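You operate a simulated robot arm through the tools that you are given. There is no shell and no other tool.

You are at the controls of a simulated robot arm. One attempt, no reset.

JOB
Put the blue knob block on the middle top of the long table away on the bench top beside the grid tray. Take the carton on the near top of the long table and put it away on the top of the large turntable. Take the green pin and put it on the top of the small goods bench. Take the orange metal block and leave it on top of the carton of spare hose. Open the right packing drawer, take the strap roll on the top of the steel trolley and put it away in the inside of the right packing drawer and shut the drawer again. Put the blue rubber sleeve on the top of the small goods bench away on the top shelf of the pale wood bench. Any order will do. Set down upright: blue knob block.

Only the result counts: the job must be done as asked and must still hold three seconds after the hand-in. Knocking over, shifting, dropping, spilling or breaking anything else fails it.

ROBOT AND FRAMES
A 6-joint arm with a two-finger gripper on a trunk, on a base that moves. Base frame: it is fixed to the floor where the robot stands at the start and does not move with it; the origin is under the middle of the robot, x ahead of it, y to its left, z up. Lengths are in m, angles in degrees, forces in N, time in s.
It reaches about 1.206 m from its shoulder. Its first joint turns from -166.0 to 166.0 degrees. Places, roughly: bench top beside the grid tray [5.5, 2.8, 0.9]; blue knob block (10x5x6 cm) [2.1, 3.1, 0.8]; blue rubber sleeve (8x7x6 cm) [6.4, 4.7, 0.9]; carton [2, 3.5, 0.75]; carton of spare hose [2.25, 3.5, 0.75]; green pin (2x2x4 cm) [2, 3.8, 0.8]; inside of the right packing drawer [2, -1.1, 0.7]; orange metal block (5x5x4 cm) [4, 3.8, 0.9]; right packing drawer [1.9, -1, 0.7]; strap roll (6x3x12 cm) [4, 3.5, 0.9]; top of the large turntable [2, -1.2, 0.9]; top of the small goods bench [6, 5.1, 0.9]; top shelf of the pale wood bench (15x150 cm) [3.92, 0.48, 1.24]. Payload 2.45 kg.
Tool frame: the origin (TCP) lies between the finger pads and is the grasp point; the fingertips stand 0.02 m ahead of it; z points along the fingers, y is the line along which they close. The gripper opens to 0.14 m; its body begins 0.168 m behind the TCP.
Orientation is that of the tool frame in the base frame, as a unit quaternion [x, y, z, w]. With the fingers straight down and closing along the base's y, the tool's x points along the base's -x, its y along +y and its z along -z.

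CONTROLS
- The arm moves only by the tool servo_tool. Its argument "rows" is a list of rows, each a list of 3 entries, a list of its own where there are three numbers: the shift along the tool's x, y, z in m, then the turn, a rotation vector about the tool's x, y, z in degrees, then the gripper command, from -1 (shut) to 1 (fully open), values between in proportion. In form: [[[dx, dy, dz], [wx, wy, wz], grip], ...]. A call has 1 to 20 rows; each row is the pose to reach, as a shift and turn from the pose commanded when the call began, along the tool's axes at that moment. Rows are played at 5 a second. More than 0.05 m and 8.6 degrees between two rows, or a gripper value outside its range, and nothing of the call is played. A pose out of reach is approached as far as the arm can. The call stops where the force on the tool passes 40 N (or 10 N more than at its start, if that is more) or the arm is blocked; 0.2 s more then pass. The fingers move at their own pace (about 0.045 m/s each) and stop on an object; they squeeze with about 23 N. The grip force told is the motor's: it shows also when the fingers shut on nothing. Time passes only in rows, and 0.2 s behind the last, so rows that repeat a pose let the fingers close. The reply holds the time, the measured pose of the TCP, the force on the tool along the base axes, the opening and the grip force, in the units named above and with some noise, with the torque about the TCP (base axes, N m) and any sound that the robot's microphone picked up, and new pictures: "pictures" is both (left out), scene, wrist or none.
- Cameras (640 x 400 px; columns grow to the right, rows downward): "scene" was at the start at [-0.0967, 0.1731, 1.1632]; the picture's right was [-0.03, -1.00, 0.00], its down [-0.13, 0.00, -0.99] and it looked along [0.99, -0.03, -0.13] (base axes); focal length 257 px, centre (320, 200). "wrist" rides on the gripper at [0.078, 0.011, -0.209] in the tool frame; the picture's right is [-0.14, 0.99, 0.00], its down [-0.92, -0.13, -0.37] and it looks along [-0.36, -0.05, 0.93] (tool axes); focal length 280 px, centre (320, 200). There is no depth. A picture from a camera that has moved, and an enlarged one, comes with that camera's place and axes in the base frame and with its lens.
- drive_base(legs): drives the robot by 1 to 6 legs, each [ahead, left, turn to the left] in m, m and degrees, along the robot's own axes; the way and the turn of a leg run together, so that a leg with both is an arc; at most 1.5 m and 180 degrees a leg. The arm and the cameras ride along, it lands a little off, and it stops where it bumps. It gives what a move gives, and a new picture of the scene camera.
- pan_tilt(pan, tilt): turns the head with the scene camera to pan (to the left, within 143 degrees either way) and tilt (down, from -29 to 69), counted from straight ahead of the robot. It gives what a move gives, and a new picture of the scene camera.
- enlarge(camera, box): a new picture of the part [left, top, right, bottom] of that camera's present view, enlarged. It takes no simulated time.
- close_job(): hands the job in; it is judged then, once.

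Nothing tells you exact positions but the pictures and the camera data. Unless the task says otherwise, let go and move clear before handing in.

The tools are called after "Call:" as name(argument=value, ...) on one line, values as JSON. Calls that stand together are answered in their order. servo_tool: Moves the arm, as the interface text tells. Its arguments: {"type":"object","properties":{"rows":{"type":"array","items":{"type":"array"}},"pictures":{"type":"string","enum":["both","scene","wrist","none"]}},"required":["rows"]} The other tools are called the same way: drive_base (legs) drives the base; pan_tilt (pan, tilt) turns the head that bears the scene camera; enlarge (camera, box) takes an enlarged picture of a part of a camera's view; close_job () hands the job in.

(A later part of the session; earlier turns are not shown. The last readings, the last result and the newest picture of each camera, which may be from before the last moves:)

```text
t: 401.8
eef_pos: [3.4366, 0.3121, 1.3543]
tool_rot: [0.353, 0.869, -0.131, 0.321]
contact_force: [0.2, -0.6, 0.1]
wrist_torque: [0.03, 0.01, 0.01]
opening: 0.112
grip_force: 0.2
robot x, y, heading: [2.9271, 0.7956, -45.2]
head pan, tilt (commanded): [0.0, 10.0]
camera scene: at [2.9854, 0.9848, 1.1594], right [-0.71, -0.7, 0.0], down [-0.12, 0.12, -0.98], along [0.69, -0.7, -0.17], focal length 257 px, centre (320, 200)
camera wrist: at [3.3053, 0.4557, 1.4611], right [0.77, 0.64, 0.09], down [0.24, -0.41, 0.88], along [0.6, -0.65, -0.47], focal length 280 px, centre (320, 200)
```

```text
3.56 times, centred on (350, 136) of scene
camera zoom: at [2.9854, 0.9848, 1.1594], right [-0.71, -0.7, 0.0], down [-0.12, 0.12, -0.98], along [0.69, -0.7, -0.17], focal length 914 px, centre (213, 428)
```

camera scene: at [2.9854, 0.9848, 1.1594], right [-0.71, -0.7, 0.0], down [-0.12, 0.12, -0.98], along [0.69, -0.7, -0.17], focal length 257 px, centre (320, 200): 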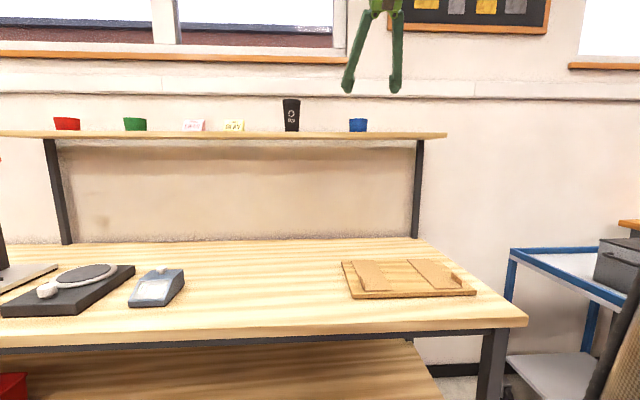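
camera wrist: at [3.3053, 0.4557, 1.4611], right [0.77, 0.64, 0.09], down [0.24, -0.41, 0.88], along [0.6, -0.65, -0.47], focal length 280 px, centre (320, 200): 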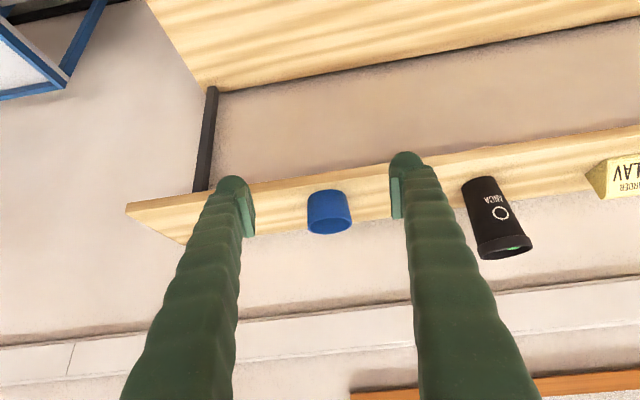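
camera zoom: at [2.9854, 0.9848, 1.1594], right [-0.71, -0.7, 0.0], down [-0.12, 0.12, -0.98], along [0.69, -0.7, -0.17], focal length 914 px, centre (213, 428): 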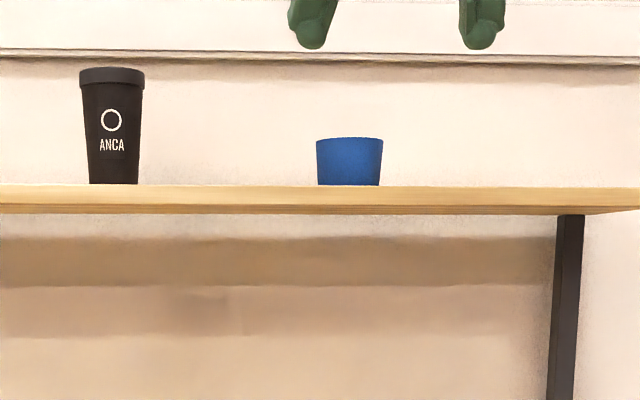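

The sleeve stands on the top shelf. I back away, return the gripper to vertical, and head for the blue knob block on the long table.

Call:
drive_base(legs=[[-0.55, 0, 0]])

Call:
servo_tool(rows=[[[0.03, 0, 0.02], [0, 6, 0], 1], [[0.06, 0, 0.04], [0, 12, 0], 1], [[0.09, 0, 0.06], [0, 18, 0], 1], [[0.12, 0, 0.08], [0, 24, 0], 1], [[0.15, 0, 0.1], [0, 30, 0], 1], [[0.18, 0, 0.12], [0, 36, 0], 1], [[0.18, 0, 0.12], [0, 40, 0], 1]], pictures="none")

```text
t: 405.0
eef_pos: [3.046, 0.7077, 1.3544]
tool_rot: [0.354, 0.869, -0.132, 0.321]
contact_force: [0.3, -0.2, 0.5]
wrist_torque: [0.0, 0.01, -0.04]
opening: 0.1119
grip_force: 0.0
robot x, y, heading: [2.5389, 1.1875, -45.6]
head pan, tilt (commanded): [0.0, 10.0]
camera scene: at [2.5973, 1.3804, 1.1594], right [-0.71, -0.7, 0.0], down [-0.12, 0.12, -0.98], along [0.69, -0.7, -0.17], focal length 257 px, centre (320, 200)
```

scene: 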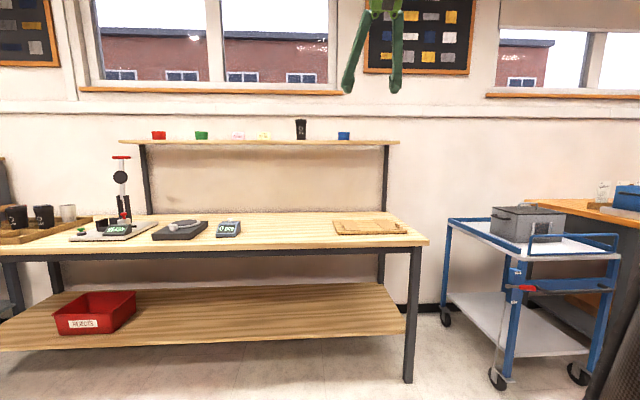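

```text
t: 406.6
eef_pos: [3.003, 0.7467, 1.1464]
tool_rot: [0.378, 0.926, -0.002, 0.004]
contact_force: [0.6, 0.9, -0.3]
wrist_torque: [-0.02, -0.02, 0.03]
opening: 0.1399
grip_force: 0.0
robot x, y, heading: [2.5422, 1.1877, -45.5]
head pan, tilt (commanded): [0.0, 10.0]
```

Call:
drive_base(legs=[[0, 0, 90], [0, 0, 90], [0.1, -1.05, 0.5], [0.75, 0, 0]])

Call:
pan_tilt(pan=0, tilt=25)

Call:
servo_tool(rows=[[[0, 0, 0], [0, 0, 0], 1]], pictures="wrist")

```text
t: 423.4
eef_pos: [2.2754, 2.988, 1.1456]
tool_rot: [0.922, -0.388, -0.004, -0.003]
contact_force: [1.0, -0.4, 0.9]
wrist_torque: [0.01, 0.01, -0.01]
opening: 0.1402
grip_force: 0.0
robot x, y, heading: [2.7329, 2.5411, 133.5]
head pan, tilt (commanded): [0.0, 10.0]
camera scene: at [2.6707, 2.3497, 1.1594], right [0.73, 0.68, 0.0], down [0.12, -0.13, -0.98], along [-0.67, 0.72, -0.17], focal length 257 px, centre (320, 200)
```

scene: 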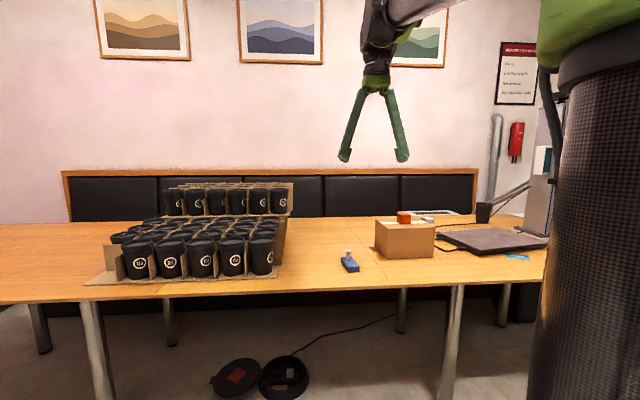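

```text
t: 424.1
eef_pos: [2.2766, 2.989, 1.1471]
tool_rot: [0.922, -0.388, -0.004, -0.003]
contact_force: [-0.2, -0.1, -0.1]
wrist_torque: [0.01, 0.03, -0.02]
opening: 0.1397
grip_force: 0.1
robot x, y, heading: [2.7267, 2.5369, 133.4]
head pan, tilt (commanded): [0.0, 25.0]
camera scene: at [2.6712, 2.3491, 1.1351], right [0.73, 0.68, 0.0], down [0.29, -0.31, -0.91], along [-0.62, 0.66, -0.42], focal length 257 px, centre (320, 200)
```

scene: 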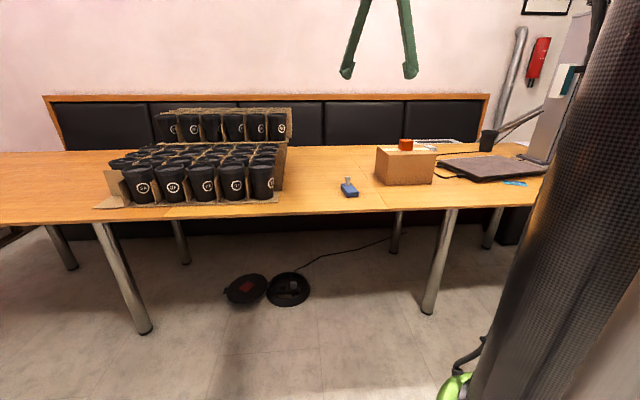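

```text
t: 424.5
eef_pos: [2.2746, 2.9883, 1.1472]
tool_rot: [0.922, -0.388, -0.004, -0.003]
contact_force: [-0.5, -0.1, -1.2]
wrist_torque: [0.0, -0.04, -0.01]
opening: 0.1399
grip_force: 0.1
robot x, y, heading: [2.7283, 2.5365, 133.1]
head pan, tilt (commanded): [0.0, 25.0]
camera wrist: at [2.3231, 2.9224, 1.3539], right [-0.8, -0.59, 0.0], down [-0.55, 0.74, 0.38], along [-0.22, 0.3, -0.93], focal length 280 px, centre (320, 200)
```

wrist: 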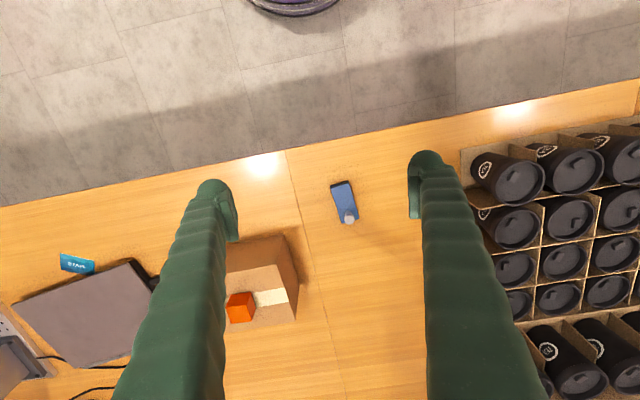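

The knob block is within reach. I enlarge the wrist view for its position and orientation.

Call:
enlarge(camera="wrist", box=[280, 150, 408, 230])

Call:
enlarge(camera="scene", box=[310, 160, 390, 210])

```text
5.00 times, centred on (344, 190) of wrist
camera zoom: at [2.3231, 2.9224, 1.3539], right [-0.8, -0.59, 0.0], down [-0.55, 0.74, 0.38], along [-0.22, 0.3, -0.93], focal length 1402 px, centre (200, 250)
```

zoom: 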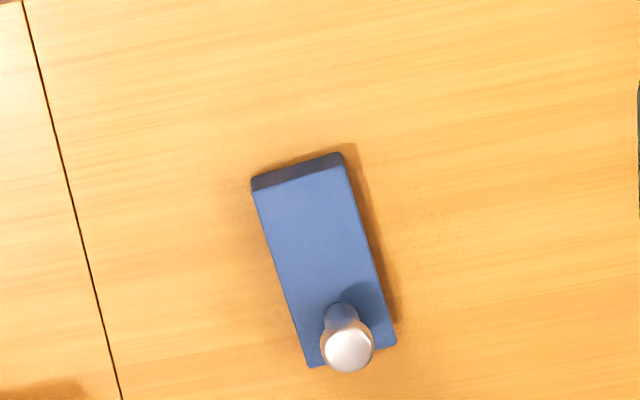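

```text
8.00 times, centred on (350, 185) of scene
camera zoom: at [2.6713, 2.3491, 1.135], right [0.73, 0.68, 0.0], down [0.29, -0.31, -0.91], along [-0.62, 0.66, -0.42], focal length 2057 px, centre (80, 320)
```

zoom: 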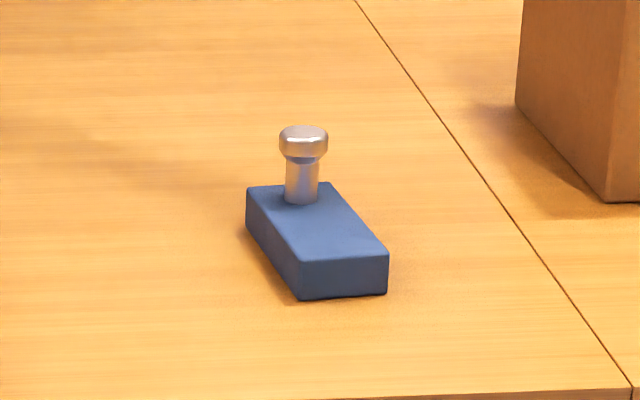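

The block is about 9 x 4.2 cm, 2 cm high plus knob, long axis at about 144°. I move above it, align the fingers across its width, and look again.

Call:
servo_tool(rows=[[[-0.04, 0.008, 0.02], [0, 0, -3], 0.8], [[-0.08, 0.016, 0.04], [0, 0, -6], 0.6], [[-0.12, 0.024, 0.06], [0, 0, -9.5], 0.4], [[-0.16, 0.032, 0.08], [0, 0, -9.5], 0.2], [[-0.164, 0.032, 0.12], [0, 0, -9.5], 0.2], [[-0.164, 0.032, 0.16], [0, 0, -9.5], 0.2], [[-0.164, 0.032, 0.2], [0, 0, -9.5], 0.2], [[-0.164, 0.032, 0.24], [0, 0, -9.5], 0.2]], pictures="wrist")

Call:
enlarge(camera="wrist", box=[240, 100, 400, 200])

```text
t: 426.3
eef_pos: [2.1382, 3.0851, 0.9065]
tool_rot: [0.951, -0.31, -0.004, -0.002]
contact_force: [1.2, 0.0, 0.5]
wrist_torque: [-0.02, -0.01, -0.01]
opening: 0.0839
grip_force: 0.1
robot x, y, heading: [2.728, 2.5353, 133.0]
head pan, tilt (commanded): [0.0, 25.0]
camera wrist: at [2.1959, 3.0271, 1.1143], right [-0.69, -0.72, 0.0], down [-0.67, 0.64, 0.38], along [-0.27, 0.26, -0.93], focal length 280 px, centre (320, 200)
```

wrist: 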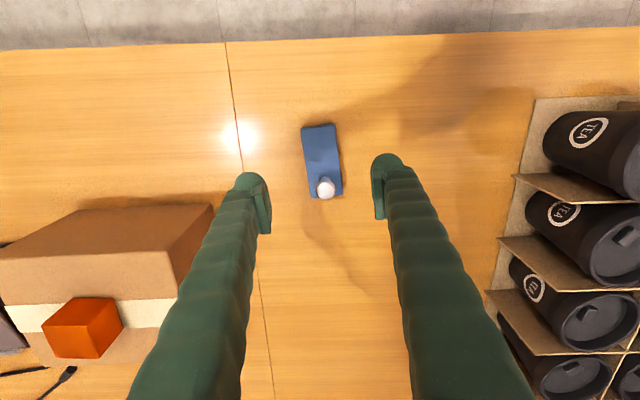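

```text
4.00 times, centred on (320, 150) of wrist
camera zoom: at [2.1959, 3.0271, 1.1143], right [-0.69, -0.72, 0.0], down [-0.67, 0.64, 0.38], along [-0.27, 0.26, -0.93], focal length 1122 px, centre (320, 400)
```

zoom: 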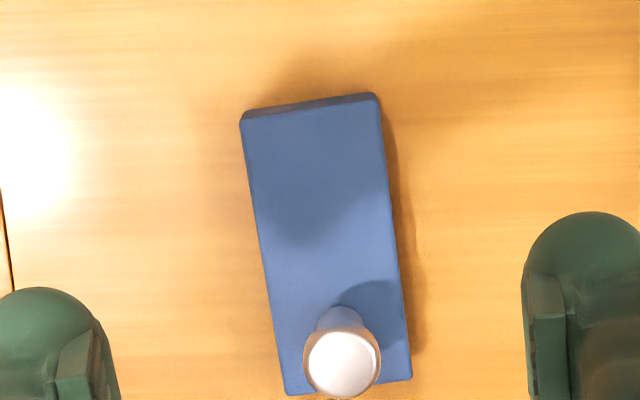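

Aligned to within half a degree. I correct a few millimetres, descend so the fingertips are just above the table, and close.

Call:
servo_tool(rows=[[[-0.005, 0.004, 0.03], [0, 0, 0], 0.1], [[-0.005, 0.004, 0.06], [0, 0, 0], 0.1], [[-0.005, 0.004, 0.09], [0, 0, 0], 0.1], [[-0.005, 0.004, 0.115], [0, 0, 0], 0.1], [[-0.005, 0.004, 0.127], [0, 0, 0], 0.1], [[-0.005, 0.004, 0.132], [0, 0, 0], 0.1], [[-0.005, 0.004, 0.132], [0, 0, 0], -0.2], [[-0.005, 0.004, 0.132], [0, 0, 0], -0.5], [[-0.005, 0.004, 0.132], [0, 0, 0], -1], [[-0.005, 0.004, 0.132], [0, 0, 0], -1], [[-0.005, 0.004, 0.132], [0, 0, 0], -1]], pictures="both")

Call:
enlarge(camera="scene", box=[310, 160, 390, 210])

```text
t: 428.4
eef_pos: [2.1305, 3.0868, 0.78]
tool_rot: [0.95, -0.311, -0.005, -0.004]
contact_force: [-3.0, 0.8, 66.0]
wrist_torque: [-0.1, -0.03, -0.03]
opening: 0.0231
grip_force: 16.3
robot x, y, heading: [2.7305, 2.5418, 133.3]
head pan, tilt (commanded): [0.0, 25.0]
stopped in row 10: the force on the tool passed its limit at 48 N (the readings are from after the stop); the commanded pose is now the measured one
camera scene: at [2.6727, 2.3478, 1.1348], right [0.73, 0.68, 0.0], down [0.29, -0.31, -0.91], along [-0.62, 0.66, -0.42], focal length 257 px, centre (320, 200)
camera wrist: at [2.1885, 3.0286, 0.9886], right [-0.69, -0.72, 0.0], down [-0.67, 0.64, 0.38], along [-0.27, 0.27, -0.93], focal length 280 px, centre (320, 200)
```

scene: 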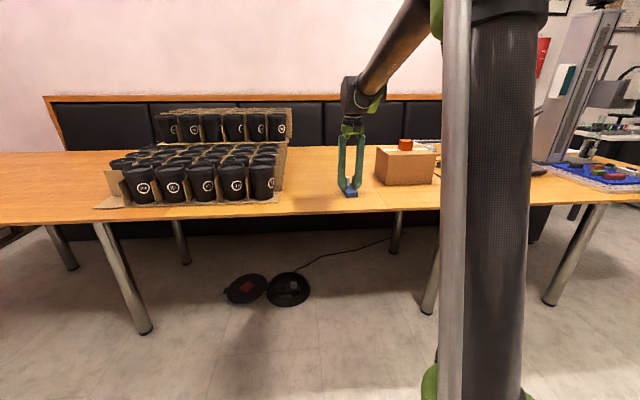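
wrist: 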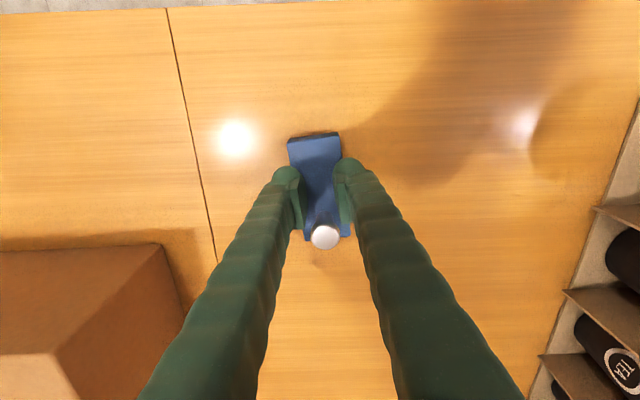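

```text
8.00 times, centred on (350, 185) of scene
camera zoom: at [2.6727, 2.3478, 1.1348], right [0.73, 0.68, 0.0], down [0.29, -0.31, -0.91], along [-0.62, 0.66, -0.42], focal length 2057 px, centre (80, 320)
```

zoom: 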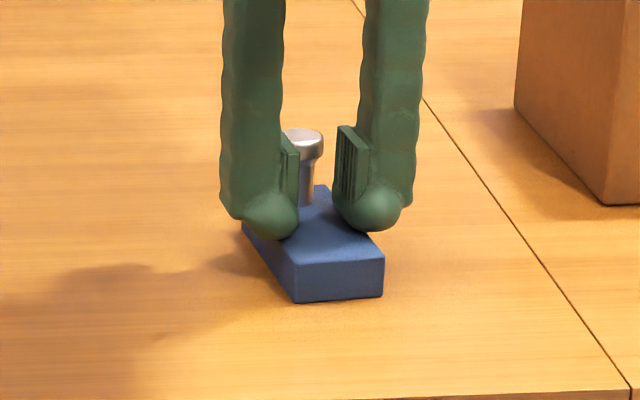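

The rounded fingertips ride over the thin block's edge, so side-gripping is not workable. I open, rise, and will instead grip the knob with the pads, closing along the block's long axis.

Call:
servo_tool(rows=[[[0, 0, -0.004], [0, 0, 0], -0.3], [[0, 0, -0.01], [0, 0, 0], 0], [[0, 0, -0.03], [0, 0, 0], 0.2], [[0, 0, -0.06], [0, 0, 0], 0.2], [[0, 0, -0.1], [0, 0, 0], 0.2], [[0, 0, -0.14], [0, 0, 0], 0.2]], pictures="wrist")

Call:
enlarge(camera="wrist", box=[240, 100, 400, 200])

```text
t: 429.8
eef_pos: [2.1307, 3.0887, 0.9208]
tool_rot: [0.951, -0.309, -0.003, -0.003]
contact_force: [0.2, -0.7, -0.2]
wrist_torque: [0.0, 0.03, 0.01]
opening: 0.0842
grip_force: 0.0
robot x, y, heading: [2.7306, 2.5424, 133.3]
head pan, tilt (commanded): [0.0, 25.0]
camera wrist: at [2.1888, 3.0302, 1.1278], right [-0.69, -0.72, 0.0], down [-0.67, 0.64, 0.38], along [-0.27, 0.26, -0.93], focal length 280 px, centre (320, 200)
```

wrist: 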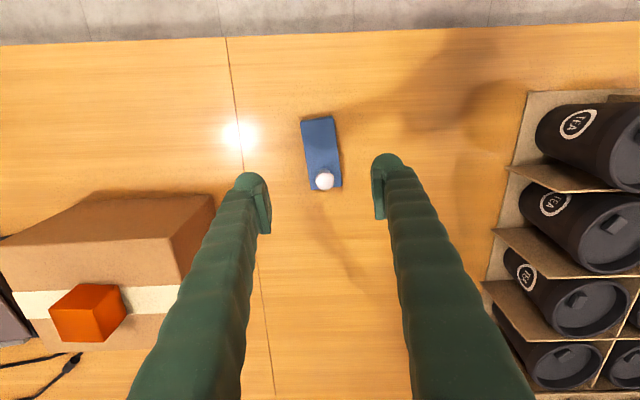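

```text
4.00 times, centred on (320, 150) of wrist
camera zoom: at [2.1888, 3.0302, 1.1278], right [-0.69, -0.72, 0.0], down [-0.67, 0.64, 0.38], along [-0.27, 0.26, -0.93], focal length 1122 px, centre (320, 400)
```

zoom: 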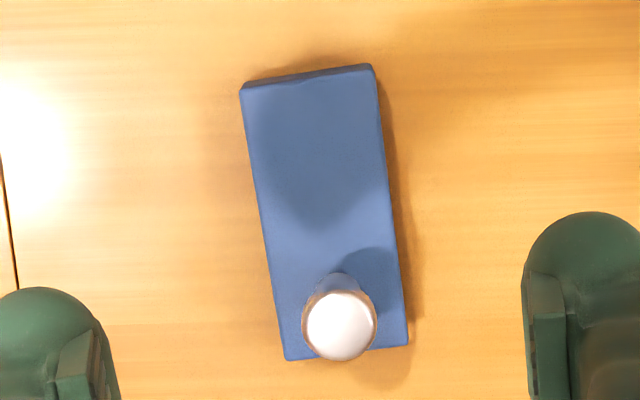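

Call:
servo_tool(rows=[[[-0.006, 0.001, 0], [0, 0, 8], 0], [[-0.012, 0.002, 0], [0, 0, 16], 0], [[-0.018, 0.003, 0], [0, 0, 24], 0], [[-0.0236, 0.0044, 0], [0, 0, 32], 0], [[-0.0236, 0.0044, 0], [0, 0, 40], 0], [[-0.0236, 0.0044, 0], [0, 0, 48], 0], [[-0.0236, 0.0044, 0], [0, 0, 56], 0], [[-0.0236, 0.0044, 0], [0, 0, 64], 0], [[-0.0236, 0.0044, 0], [0, 0, 72], 0], [[-0.0236, 0.0044, 0], [0, 0, 80], 0], [[-0.0236, 0.0044, 0], [0, 0, 88], 0], [[-0.0236, 0.0044, 0], [0, 0, 90], 0]], pictures="wrist")

Call:
enlarge(camera="wrist", box=[240, 100, 400, 200])

```text
t: 432.4
eef_pos: [2.1085, 3.0973, 0.918]
tool_rot: [-0.452, 0.892, 0.004, 0.0]
contact_force: [-0.5, 0.1, -0.3]
wrist_torque: [-0.02, 0.03, -0.01]
opening: 0.07
grip_force: 0.0
robot x, y, heading: [2.7331, 2.5373, 133.4]
head pan, tilt (commanded): [0.0, 25.0]
camera wrist: at [2.0548, 3.0372, 1.1257], right [-0.72, 0.7, 0.01], down [0.65, 0.66, 0.37], along [0.25, 0.27, -0.93], focal length 280 px, centre (320, 200)
```

wrist: 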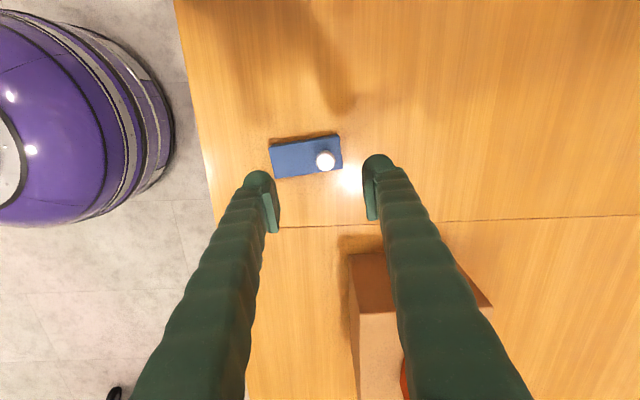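

```text
4.00 times, centred on (320, 150) of wrist
camera zoom: at [2.0548, 3.0372, 1.1257], right [-0.72, 0.7, 0.01], down [0.65, 0.66, 0.37], along [0.25, 0.27, -0.93], focal length 1122 px, centre (320, 400)
```

zoom: 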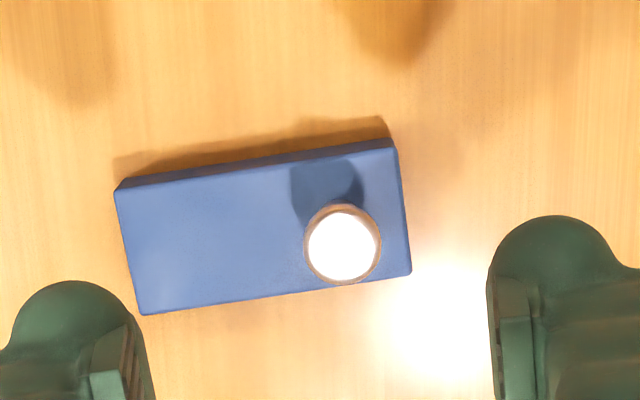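

The knob is between the fingers. I descend until the tips are just above the block body and close on the knob.

Call:
servo_tool(rows=[[[0, 0.004, 0.04], [0, 0, 0], 0], [[0, 0.004, 0.08], [0, 0, 0], 0], [[0, 0.004, 0.11], [0, 0, 0], -0.1], [[0, 0.004, 0.12], [0, 0, 0], -0.2], [[0, 0.004, 0.124], [0, 0, 0], -0.3], [[0, 0.004, 0.124], [0, 0, 0], -0.5], [[0, 0.004, 0.124], [0, 0, 0], -0.7], [[0, 0.004, 0.124], [0, 0, 0], -1], [[0, 0.004, 0.124], [0, 0, 0], -1], [[0, 0.004, 0.124], [0, 0, 0], -1]], pictures="both")

Call:
enlarge(camera="scene", box=[310, 150, 390, 200])

```text
t: 434.6
eef_pos: [2.1064, 3.099, 0.7922]
tool_rot: [-0.453, 0.891, 0.005, -0.001]
contact_force: [0.7, 0.4, 0.7]
wrist_torque: [0.02, -0.01, -0.02]
opening: 0.0197
grip_force: 23.7
robot x, y, heading: [2.7291, 2.5391, 133.3]
head pan, tilt (commanded): [0.0, 25.0]
camera scene: at [2.6711, 2.3492, 1.135], right [0.73, 0.68, 0.0], down [0.29, -0.31, -0.91], along [-0.62, 0.66, -0.42], focal length 257 px, centre (320, 200)
camera wrist: at [2.0515, 3.0397, 1.0009], right [-0.72, 0.7, 0.01], down [0.65, 0.67, 0.37], along [0.25, 0.27, -0.93], focal length 280 px, centre (320, 200)
```

scene: 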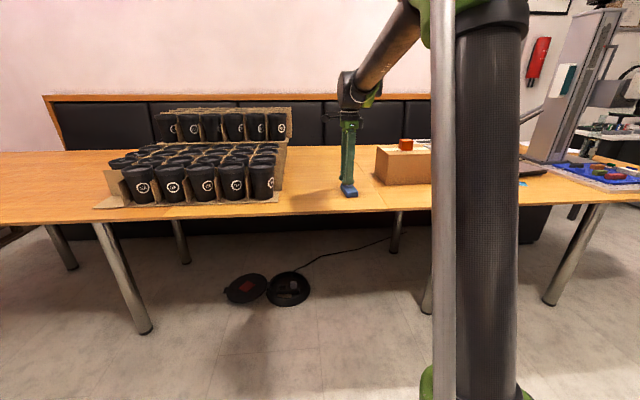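
wrist: 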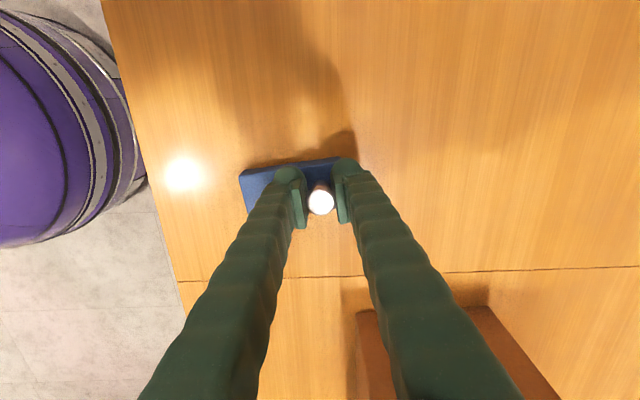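

```text
8.00 times, centred on (350, 175) of scene
camera zoom: at [2.6711, 2.3492, 1.135], right [0.73, 0.68, 0.0], down [0.29, -0.31, -0.91], along [-0.62, 0.66, -0.42], focal length 2057 px, centre (80, 400)
```

zoom: 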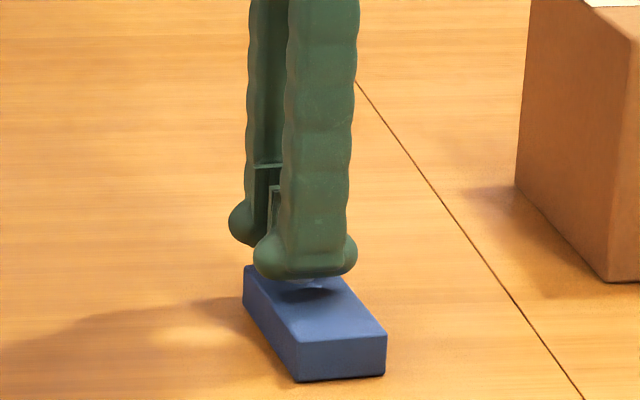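

The knob is gripped (2 cm). I lift a little and check that the block hangs level.

Call:
servo_tool(rows=[[[0, 0, -0.01], [0, 0, 0], -1], [[0, 0, -0.03], [0, 0, 0], -1], [[0, 0, -0.06], [0, 0, 0], -1], [[0, 0, -0.08], [0, 0, 0], -1], [[0, 0, -0.08], [0, 0, 0], -1]], pictures="wrist")

Call:
enlarge(camera="scene", box=[310, 130, 390, 180])

```text
t: 435.8
eef_pos: [2.1056, 3.1007, 0.874]
tool_rot: [-0.453, 0.891, 0.005, -0.001]
contact_force: [0.8, 0.0, -1.3]
wrist_torque: [0.03, -0.01, -0.01]
opening: 0.0195
grip_force: 22.7
robot x, y, heading: [2.7295, 2.5372, 133.3]
head pan, tilt (commanded): [0.0, 25.0]
camera wrist: at [2.0518, 3.0397, 1.0815], right [-0.72, 0.7, 0.01], down [0.65, 0.67, 0.37], along [0.25, 0.27, -0.93], focal length 280 px, centre (320, 200)
```

wrist: 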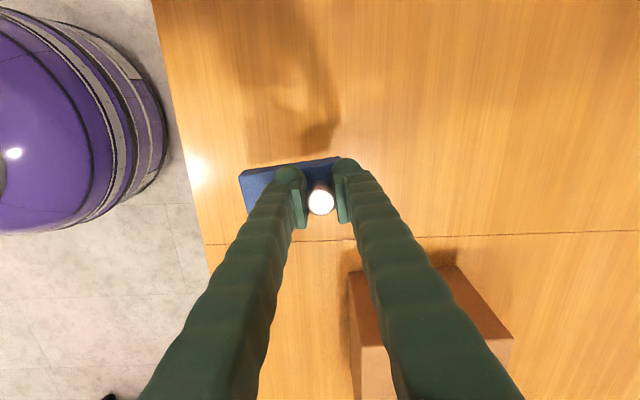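

```text
8.00 times, centred on (350, 155) of scene
camera zoom: at [2.6711, 2.3492, 1.135], right [0.73, 0.68, 0.0], down [0.29, -0.31, -0.91], along [-0.62, 0.66, -0.42], focal length 2057 px, centre (80, 560)
```

zoom: 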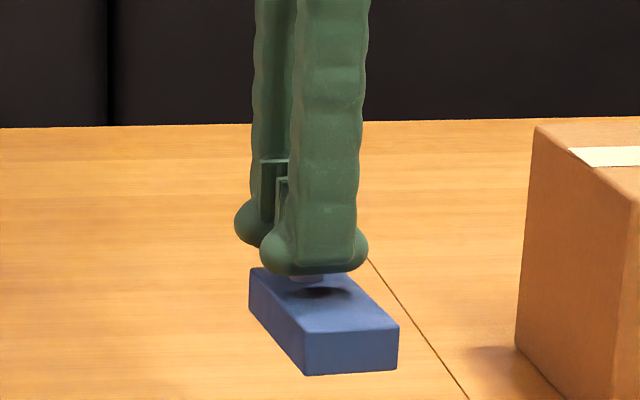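

The block hangs level. I raise and retract it, then drive to the grid-tray bench.

Call:
servo_tool(rows=[[[0, 0, -0.04], [0, 0, 0], -1], [[0, 0, -0.08], [0, 0, 0], -1], [[0, 0, -0.12], [0, 0, 0], -1], [[0, -0.03, -0.16], [0, 0, 0], -1], [[0, -0.06, -0.19], [0, 0, 0], -1], [[0, -0.1, -0.21], [0, 0, 0], -1], [[0, -0.14, -0.23], [0, 0, 0], -1], [[0, -0.18, -0.24], [0, 0, 0], -1], [[0, -0.22, -0.24], [0, 0, 0], -1], [[0, -0.25, -0.24], [0, 0, 0], -1]], pictures="none")

Call:
drive_base(legs=[[-0.92, 0, 1.5], [0, 0, -90], [1.1, 0, 0], [1.0, 0, 0]])

Call:
pan_tilt(pan=-60, tilt=20)

```text
t: 438.0
eef_pos: [2.3078, 2.9512, 1.1106]
tool_rot: [-0.453, 0.891, 0.005, -0.001]
contact_force: [0.4, 0.5, -0.1]
wrist_torque: [-0.04, -0.03, 0.0]
opening: 0.0195
grip_force: 23.0
robot x, y, heading: [2.7305, 2.537, 133.3]
head pan, tilt (commanded): [0.0, 25.0]
```

```text
t: 456.9
eef_pos: [5.3425, 3.7209, 1.1109]
tool_rot: [0.306, 0.952, 0.004, 0.003]
contact_force: [-0.1, -0.5, 0.5]
wrist_torque: [-0.02, 0.0, 0.01]
opening: 0.0196
grip_force: 22.9
robot x, y, heading: [4.9368, 3.2983, 43.7]
head pan, tilt (commanded): [0.0, 25.0]
camera scene: at [4.7429, 3.3553, 1.135], right [0.69, -0.72, 0.0], down [-0.31, -0.29, -0.91], along [0.66, 0.63, -0.42], focal length 257 px, centre (320, 200)
```

scene: 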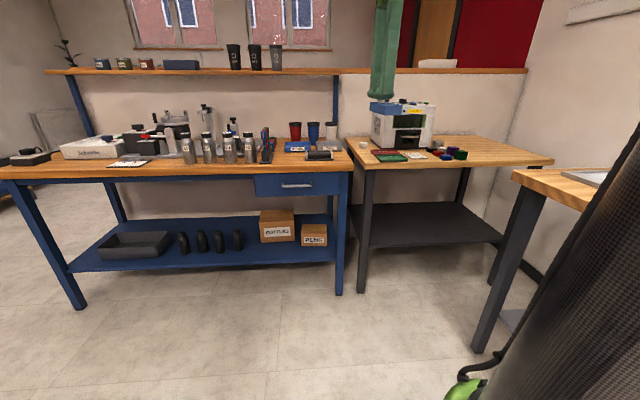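

```text
t: 458.2
eef_pos: [5.3425, 3.7218, 1.112]
tool_rot: [0.306, 0.952, 0.003, 0.002]
contact_force: [0.4, -1.0, -0.2]
wrist_torque: [0.04, 0.0, 0.0]
opening: 0.0194
grip_force: 23.8
robot x, y, heading: [4.9311, 3.2928, 43.8]
head pan, tilt (commanded): [-60.0, 20.0]
camera scene: at [4.7657, 3.2655, 1.1431], right [-0.28, -0.96, 0.0], down [-0.33, 0.1, -0.94], along [0.9, -0.26, -0.34], focal length 257 px, centre (320, 200)
```

scene: 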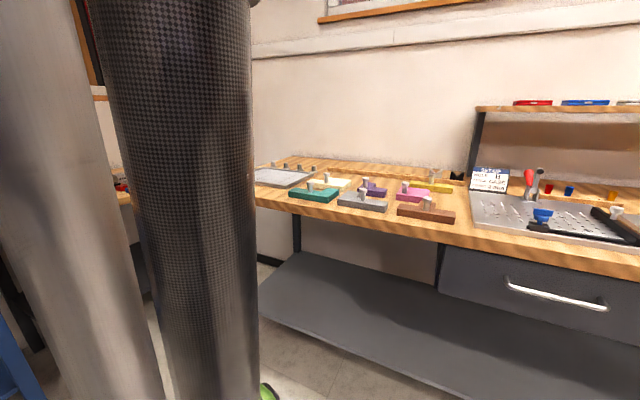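

I see the grid tray and a group of coloured knob blocks beside it. I enlarge to find a free spot.

Call:
enlarge(camera="scene", box=[240, 140, 480, 290])

```text
2.67 times, centred on (360, 215) of scene
camera zoom: at [4.7657, 3.2655, 1.1431], right [-0.28, -0.96, 0.0], down [-0.33, 0.1, -0.94], along [0.9, -0.26, -0.34], focal length 686 px, centre (213, 160)
```

zoom: 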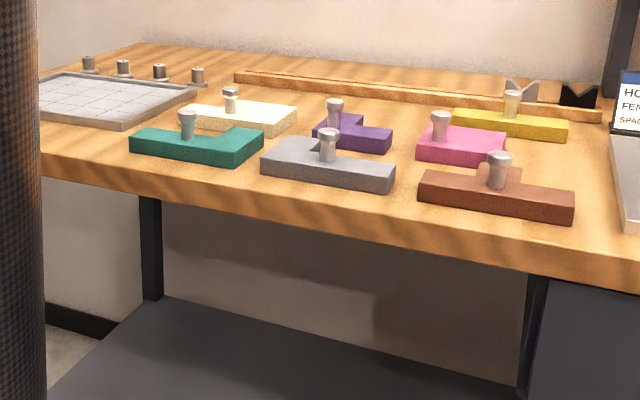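

Call:
drive_base(legs=[[0, 0, -89]])

Call:
pan_tilt(pan=0, tilt=30)

Call:
servo_tool(rows=[[[0, 0, -0.03], [0, 0, 0], -1], [[0, 0, -0.06], [0, 0, 0], -1]], pictures="wrist")

```text
t: 462.4
eef_pos: [5.3666, 2.893, 1.1107]
tool_rot: [0.885, 0.465, 0.0, 0.004]
contact_force: [-0.9, -0.4, 0.0]
wrist_torque: [-0.03, -0.03, -0.04]
opening: 0.0194
grip_force: 23.7
robot x, y, heading: [4.9333, 3.2984, -45.1]
head pan, tilt (commanded): [-60.0, 20.0]
camera scene: at [4.9008, 3.4645, 1.1431], right [-0.96, 0.26, 0.0], down [0.09, 0.33, -0.94], along [-0.25, -0.91, -0.34], focal length 257 px, centre (320, 200)
```

scene: 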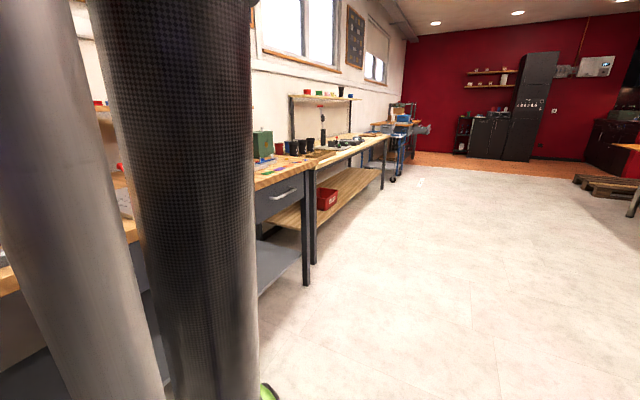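

```text
t: 463.7
eef_pos: [5.3672, 2.8937, 1.1113]
tool_rot: [0.886, 0.464, 0.001, 0.004]
contact_force: [-0.1, -0.6, -1.1]
wrist_torque: [0.02, 0.01, -0.01]
opening: 0.0192
grip_force: 22.8
robot x, y, heading: [4.9348, 3.2922, -45.2]
head pan, tilt (commanded): [0.0, 30.0]
camera scene: at [4.9889, 3.49, 1.127], right [-0.71, -0.7, 0.0], down [-0.35, 0.36, -0.87], along [0.61, -0.62, -0.5], focal length 257 px, centre (320, 200)
```

scene: 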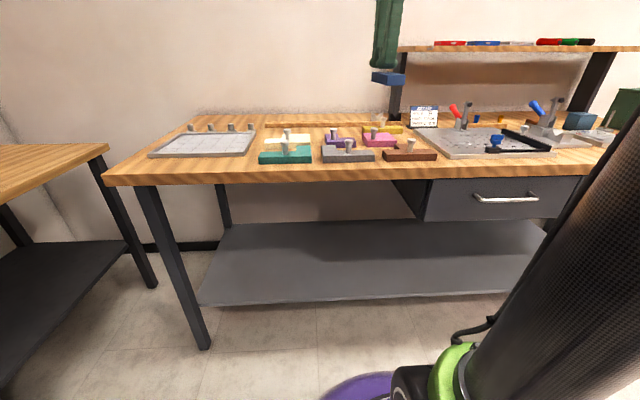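

```text
t: 464.3
eef_pos: [5.3665, 2.8934, 1.1719]
tool_rot: [0.885, 0.465, 0.001, 0.004]
contact_force: [0.4, -0.8, -0.5]
wrist_torque: [0.0, -0.02, 0.01]
opening: 0.0195
grip_force: 23.0
robot x, y, heading: [4.9358, 3.2928, -45.3]
head pan, tilt (commanded): [0.0, 30.0]
camera wrist: at [5.4183, 2.9519, 1.3797], right [0.74, -0.68, 0.01], down [-0.63, -0.68, 0.37], along [-0.24, -0.28, -0.93], focal length 280 px, centre (320, 200)
```

wrist: 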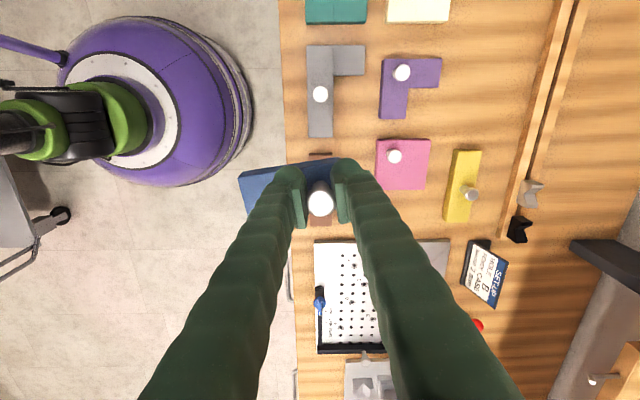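

From above I see the knob blocks; there is a free patch between the purple, pink and yellow ones, close to the listed place. I enlarge to measure it.

Call:
enlarge(camera="wrist", box=[340, 20, 564, 160])

Call:
enlarge(camera="scene", box=[230, 90, 470, 240])

```text
2.86 times, centred on (452, 90) of wrist
camera zoom: at [5.4183, 2.9519, 1.3797], right [0.74, -0.68, 0.01], down [-0.63, -0.68, 0.37], along [-0.24, -0.28, -0.93], focal length 801 px, centre (-57, 514)
```

zoom: 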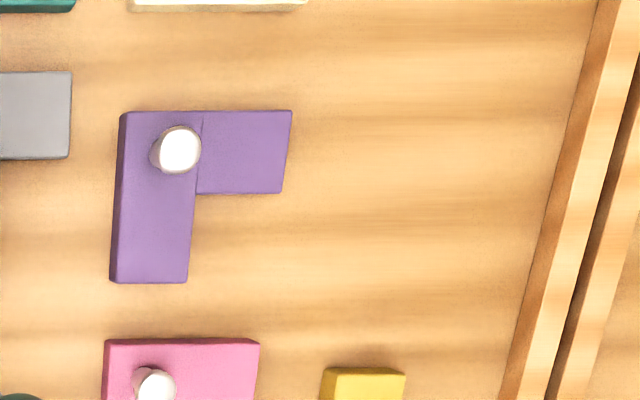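

```text
2.67 times, centred on (350, 165) of scene
camera zoom: at [4.989, 3.49, 1.127], right [-0.71, -0.7, 0.0], down [-0.35, 0.36, -0.87], along [0.61, -0.62, -0.5], focal length 686 px, centre (240, 293)
```

zoom: 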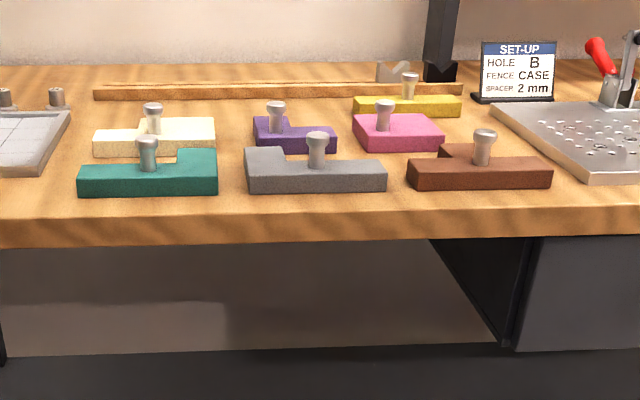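

The patch right of the purple block and above the pink/yellow ones is clear. I bring the block over it, squared to the bench, and lower partway.

Call:
servo_tool(rows=[[[0, 0.04, 0], [0, 0, 2], -1], [[0, 0.08, 0], [0, 0, 4], -1], [[0.001, 0.12, 0], [0, 0, 6], -1], [[0.002, 0.16, 0], [0, 0, 7.9], -1], [[0.002, 0.2, 0], [0, 0, 7.9], -1], [[0.003, 0.24, 0], [0, 0, 7.9], -1], [[0.003, 0.274, 0], [0, 0, 7.9], -1], [[0.003, 0.274, 0.05], [0, 0, 7.9], -1], [[0.003, 0.274, 0.1], [0, 0, 7.9], -1], [[0.003, 0.274, 0.15], [0, 0, 7.9], -1], [[0.003, 0.274, 0.2], [0, 0, 7.9], -1]], pictures="both")

Call:
enlarge(camera="wrist", box=[160, 60, 480, 260])

Call:
enlarge(camera="scene", box=[270, 80, 430, 180])

```text
t: 466.7
eef_pos: [5.5956, 2.7408, 0.9712]
tool_rot: [0.915, 0.402, 0.001, 0.004]
contact_force: [-0.3, 0.4, -1.1]
wrist_torque: [-0.03, -0.02, -0.01]
opening: 0.0195
grip_force: 23.2
robot x, y, heading: [4.9361, 3.2933, -45.2]
head pan, tilt (commanded): [0.0, 30.0]
camera scene: at [4.989, 3.49, 1.127], right [-0.71, -0.7, 0.0], down [-0.35, 0.36, -0.87], along [0.61, -0.62, -0.5], focal length 257 px, centre (320, 200)
camera wrist: at [5.6543, 2.7908, 1.1785], right [0.64, -0.77, 0.01], down [-0.72, -0.59, 0.37], along [-0.28, -0.24, -0.93], focal length 280 px, centre (320, 200)
```

scene: 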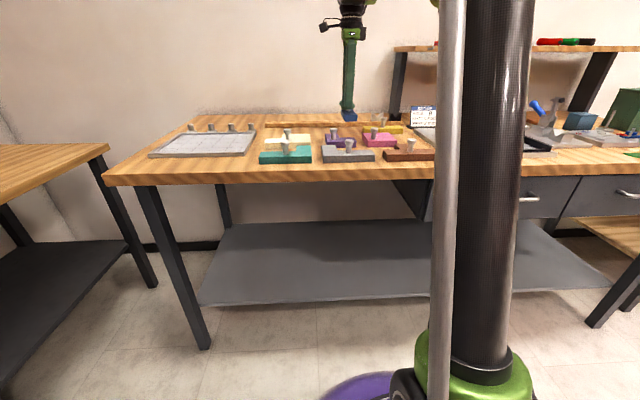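
wrist: 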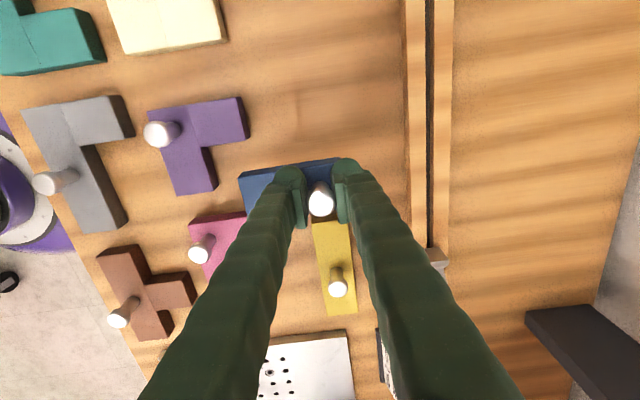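

```text
2.00 times, centred on (320, 160) of wrist
camera zoom: at [5.6543, 2.7908, 1.1785], right [0.64, -0.77, 0.01], down [-0.72, -0.59, 0.37], along [-0.28, -0.24, -0.93], focal length 561 px, centre (320, 280)
```

zoom: 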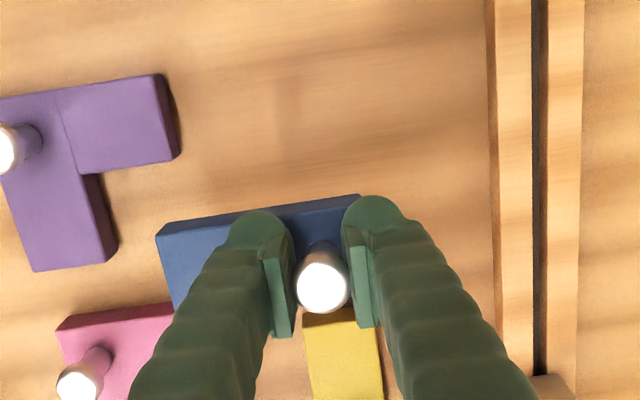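

```text
4.00 times, centred on (350, 130) of scene
camera zoom: at [4.989, 3.49, 1.127], right [-0.71, -0.7, 0.0], down [-0.35, 0.36, -0.87], along [0.61, -0.62, -0.5], focal length 1028 px, centre (200, 480)
```

zoom: 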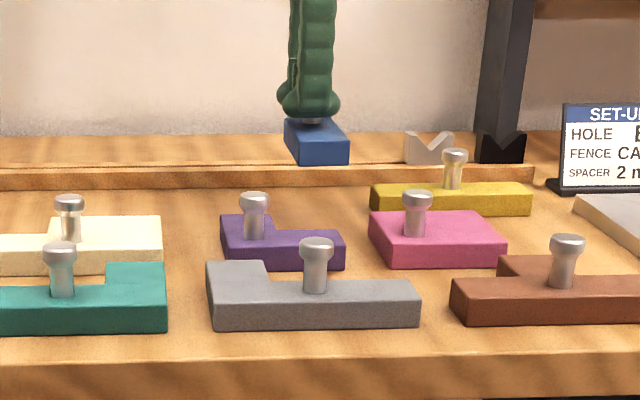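

The landing footprint clears its neighbours by at least 2 cm. I shift slightly away from the purple block and lower in steps to contact.

Call:
servo_tool(rows=[[[-0.007, 0, 0.02], [0, 0, 0], -1], [[-0.007, 0, 0.045], [0, 0, 0], -1], [[-0.007, 0, 0.06], [0, 0, 0], -1], [[-0.007, 0, 0.067], [0, 0, 0], -1], [[-0.007, 0, 0.071], [0, 0, 0], -1]], pictures="wrist")

Call:
enlarge(camera="scene", box=[290, 90, 410, 165])

```text
t: 467.9
eef_pos: [5.5889, 2.7332, 0.9024]
tool_rot: [0.915, 0.403, 0.002, 0.005]
contact_force: [0.3, 2.5, 23.3]
wrist_torque: [-0.05, 0.11, 0.0]
opening: 0.0194
grip_force: 23.1
robot x, y, heading: [4.932, 3.2957, -45.3]
head pan, tilt (commanded): [0.0, 30.0]
camera wrist: at [5.6495, 2.7845, 1.1109], right [0.64, -0.77, 0.01], down [-0.72, -0.59, 0.37], along [-0.28, -0.24, -0.93], focal length 280 px, centre (320, 200)
```

wrist: 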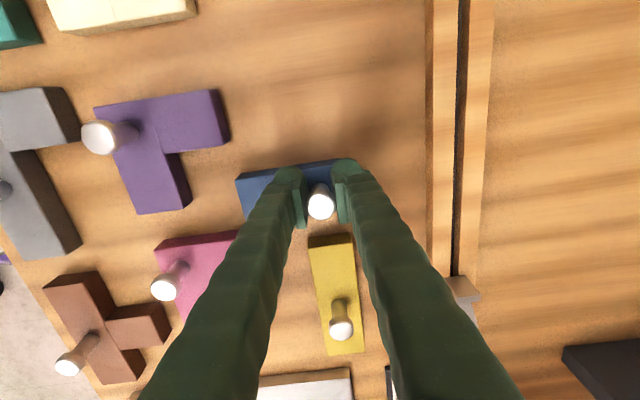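

```text
5.33 times, centred on (350, 128) of scene
camera zoom: at [4.9884, 3.4906, 1.127], right [-0.71, -0.7, 0.0], down [-0.35, 0.35, -0.87], along [0.61, -0.62, -0.5], focal length 1371 px, centre (160, 587)
```

zoom: 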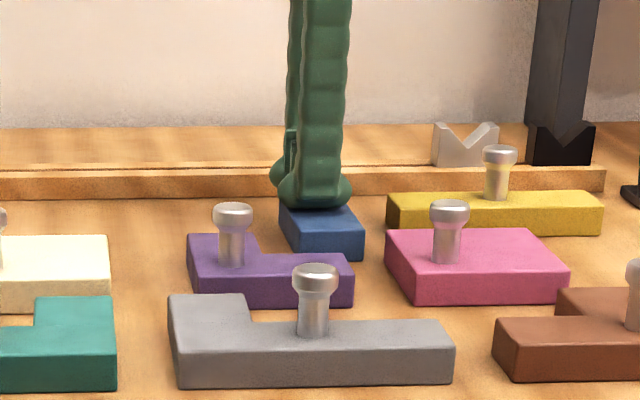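

The block is on the bench. I relieve the pressure, open slightly and rise.

Call:
servo_tool(rows=[[[0, 0, -0.002], [0, 0, 0], -0.8], [[0, 0, -0.002], [0, 0, 0], -0.6], [[0, 0, -0.002], [0, 0, 0], -0.45], [[0, 0, -0.002], [0, 0, 0], -0.4], [[0, 0, -0.01], [0, 0, 0], -0.4], [[0, 0, -0.03], [0, 0, 0], -0.4], [[0, 0, -0.07], [0, 0, 0], -0.4], [[0, 0, -0.11], [0, 0, 0], -0.4], [[0, 0, -0.15], [0, 0, 0], -0.4], [[0, 0, -0.19], [0, 0, 0], -0.4]], pictures="both")

Call:
enlarge(camera="scene", box=[290, 90, 410, 165])

```text
t: 470.1
eef_pos: [5.5908, 2.7351, 1.0908]
tool_rot: [0.915, 0.404, 0.0, 0.004]
contact_force: [-0.5, 0.1, 0.4]
wrist_torque: [0.01, 0.03, 0.0]
opening: 0.0423
grip_force: 0.0
robot x, y, heading: [4.9331, 3.2962, -45.4]
head pan, tilt (commanded): [0.0, 30.0]
camera scene: at [4.9891, 3.4899, 1.127], right [-0.71, -0.7, 0.0], down [-0.35, 0.36, -0.87], along [0.61, -0.62, -0.5], focal length 257 px, centre (320, 200)
camera wrist: at [5.6502, 2.7856, 1.301], right [0.64, -0.77, 0.01], down [-0.72, -0.59, 0.37], along [-0.28, -0.24, -0.93], focal length 280 px, centre (320, 200)
```

scene: 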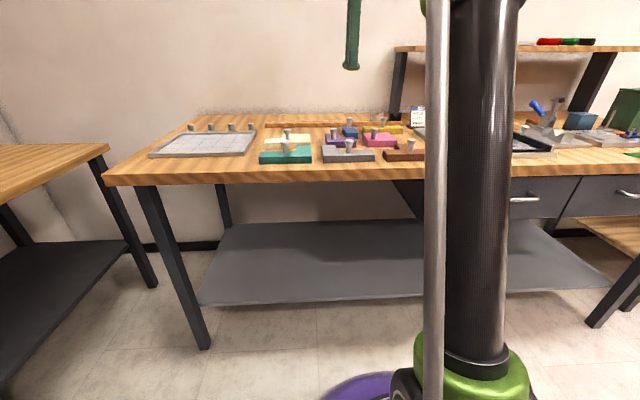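
wrist: 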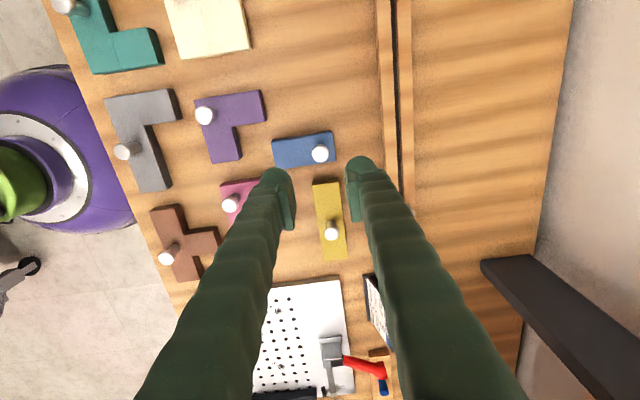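

```text
5.33 times, centred on (350, 128) of scene
camera zoom: at [4.9891, 3.4899, 1.127], right [-0.71, -0.7, 0.0], down [-0.35, 0.36, -0.87], along [0.61, -0.62, -0.5], focal length 1371 px, centre (160, 587)
```

zoom: 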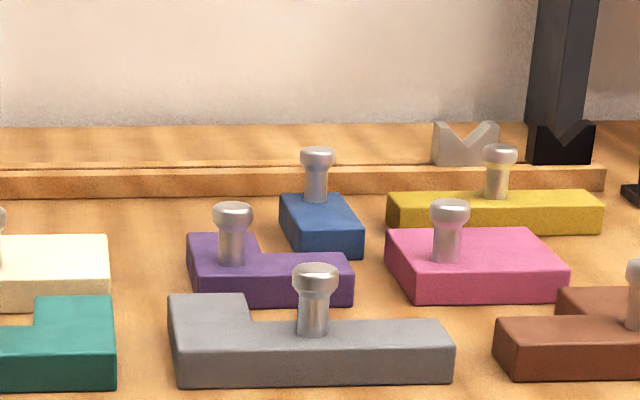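

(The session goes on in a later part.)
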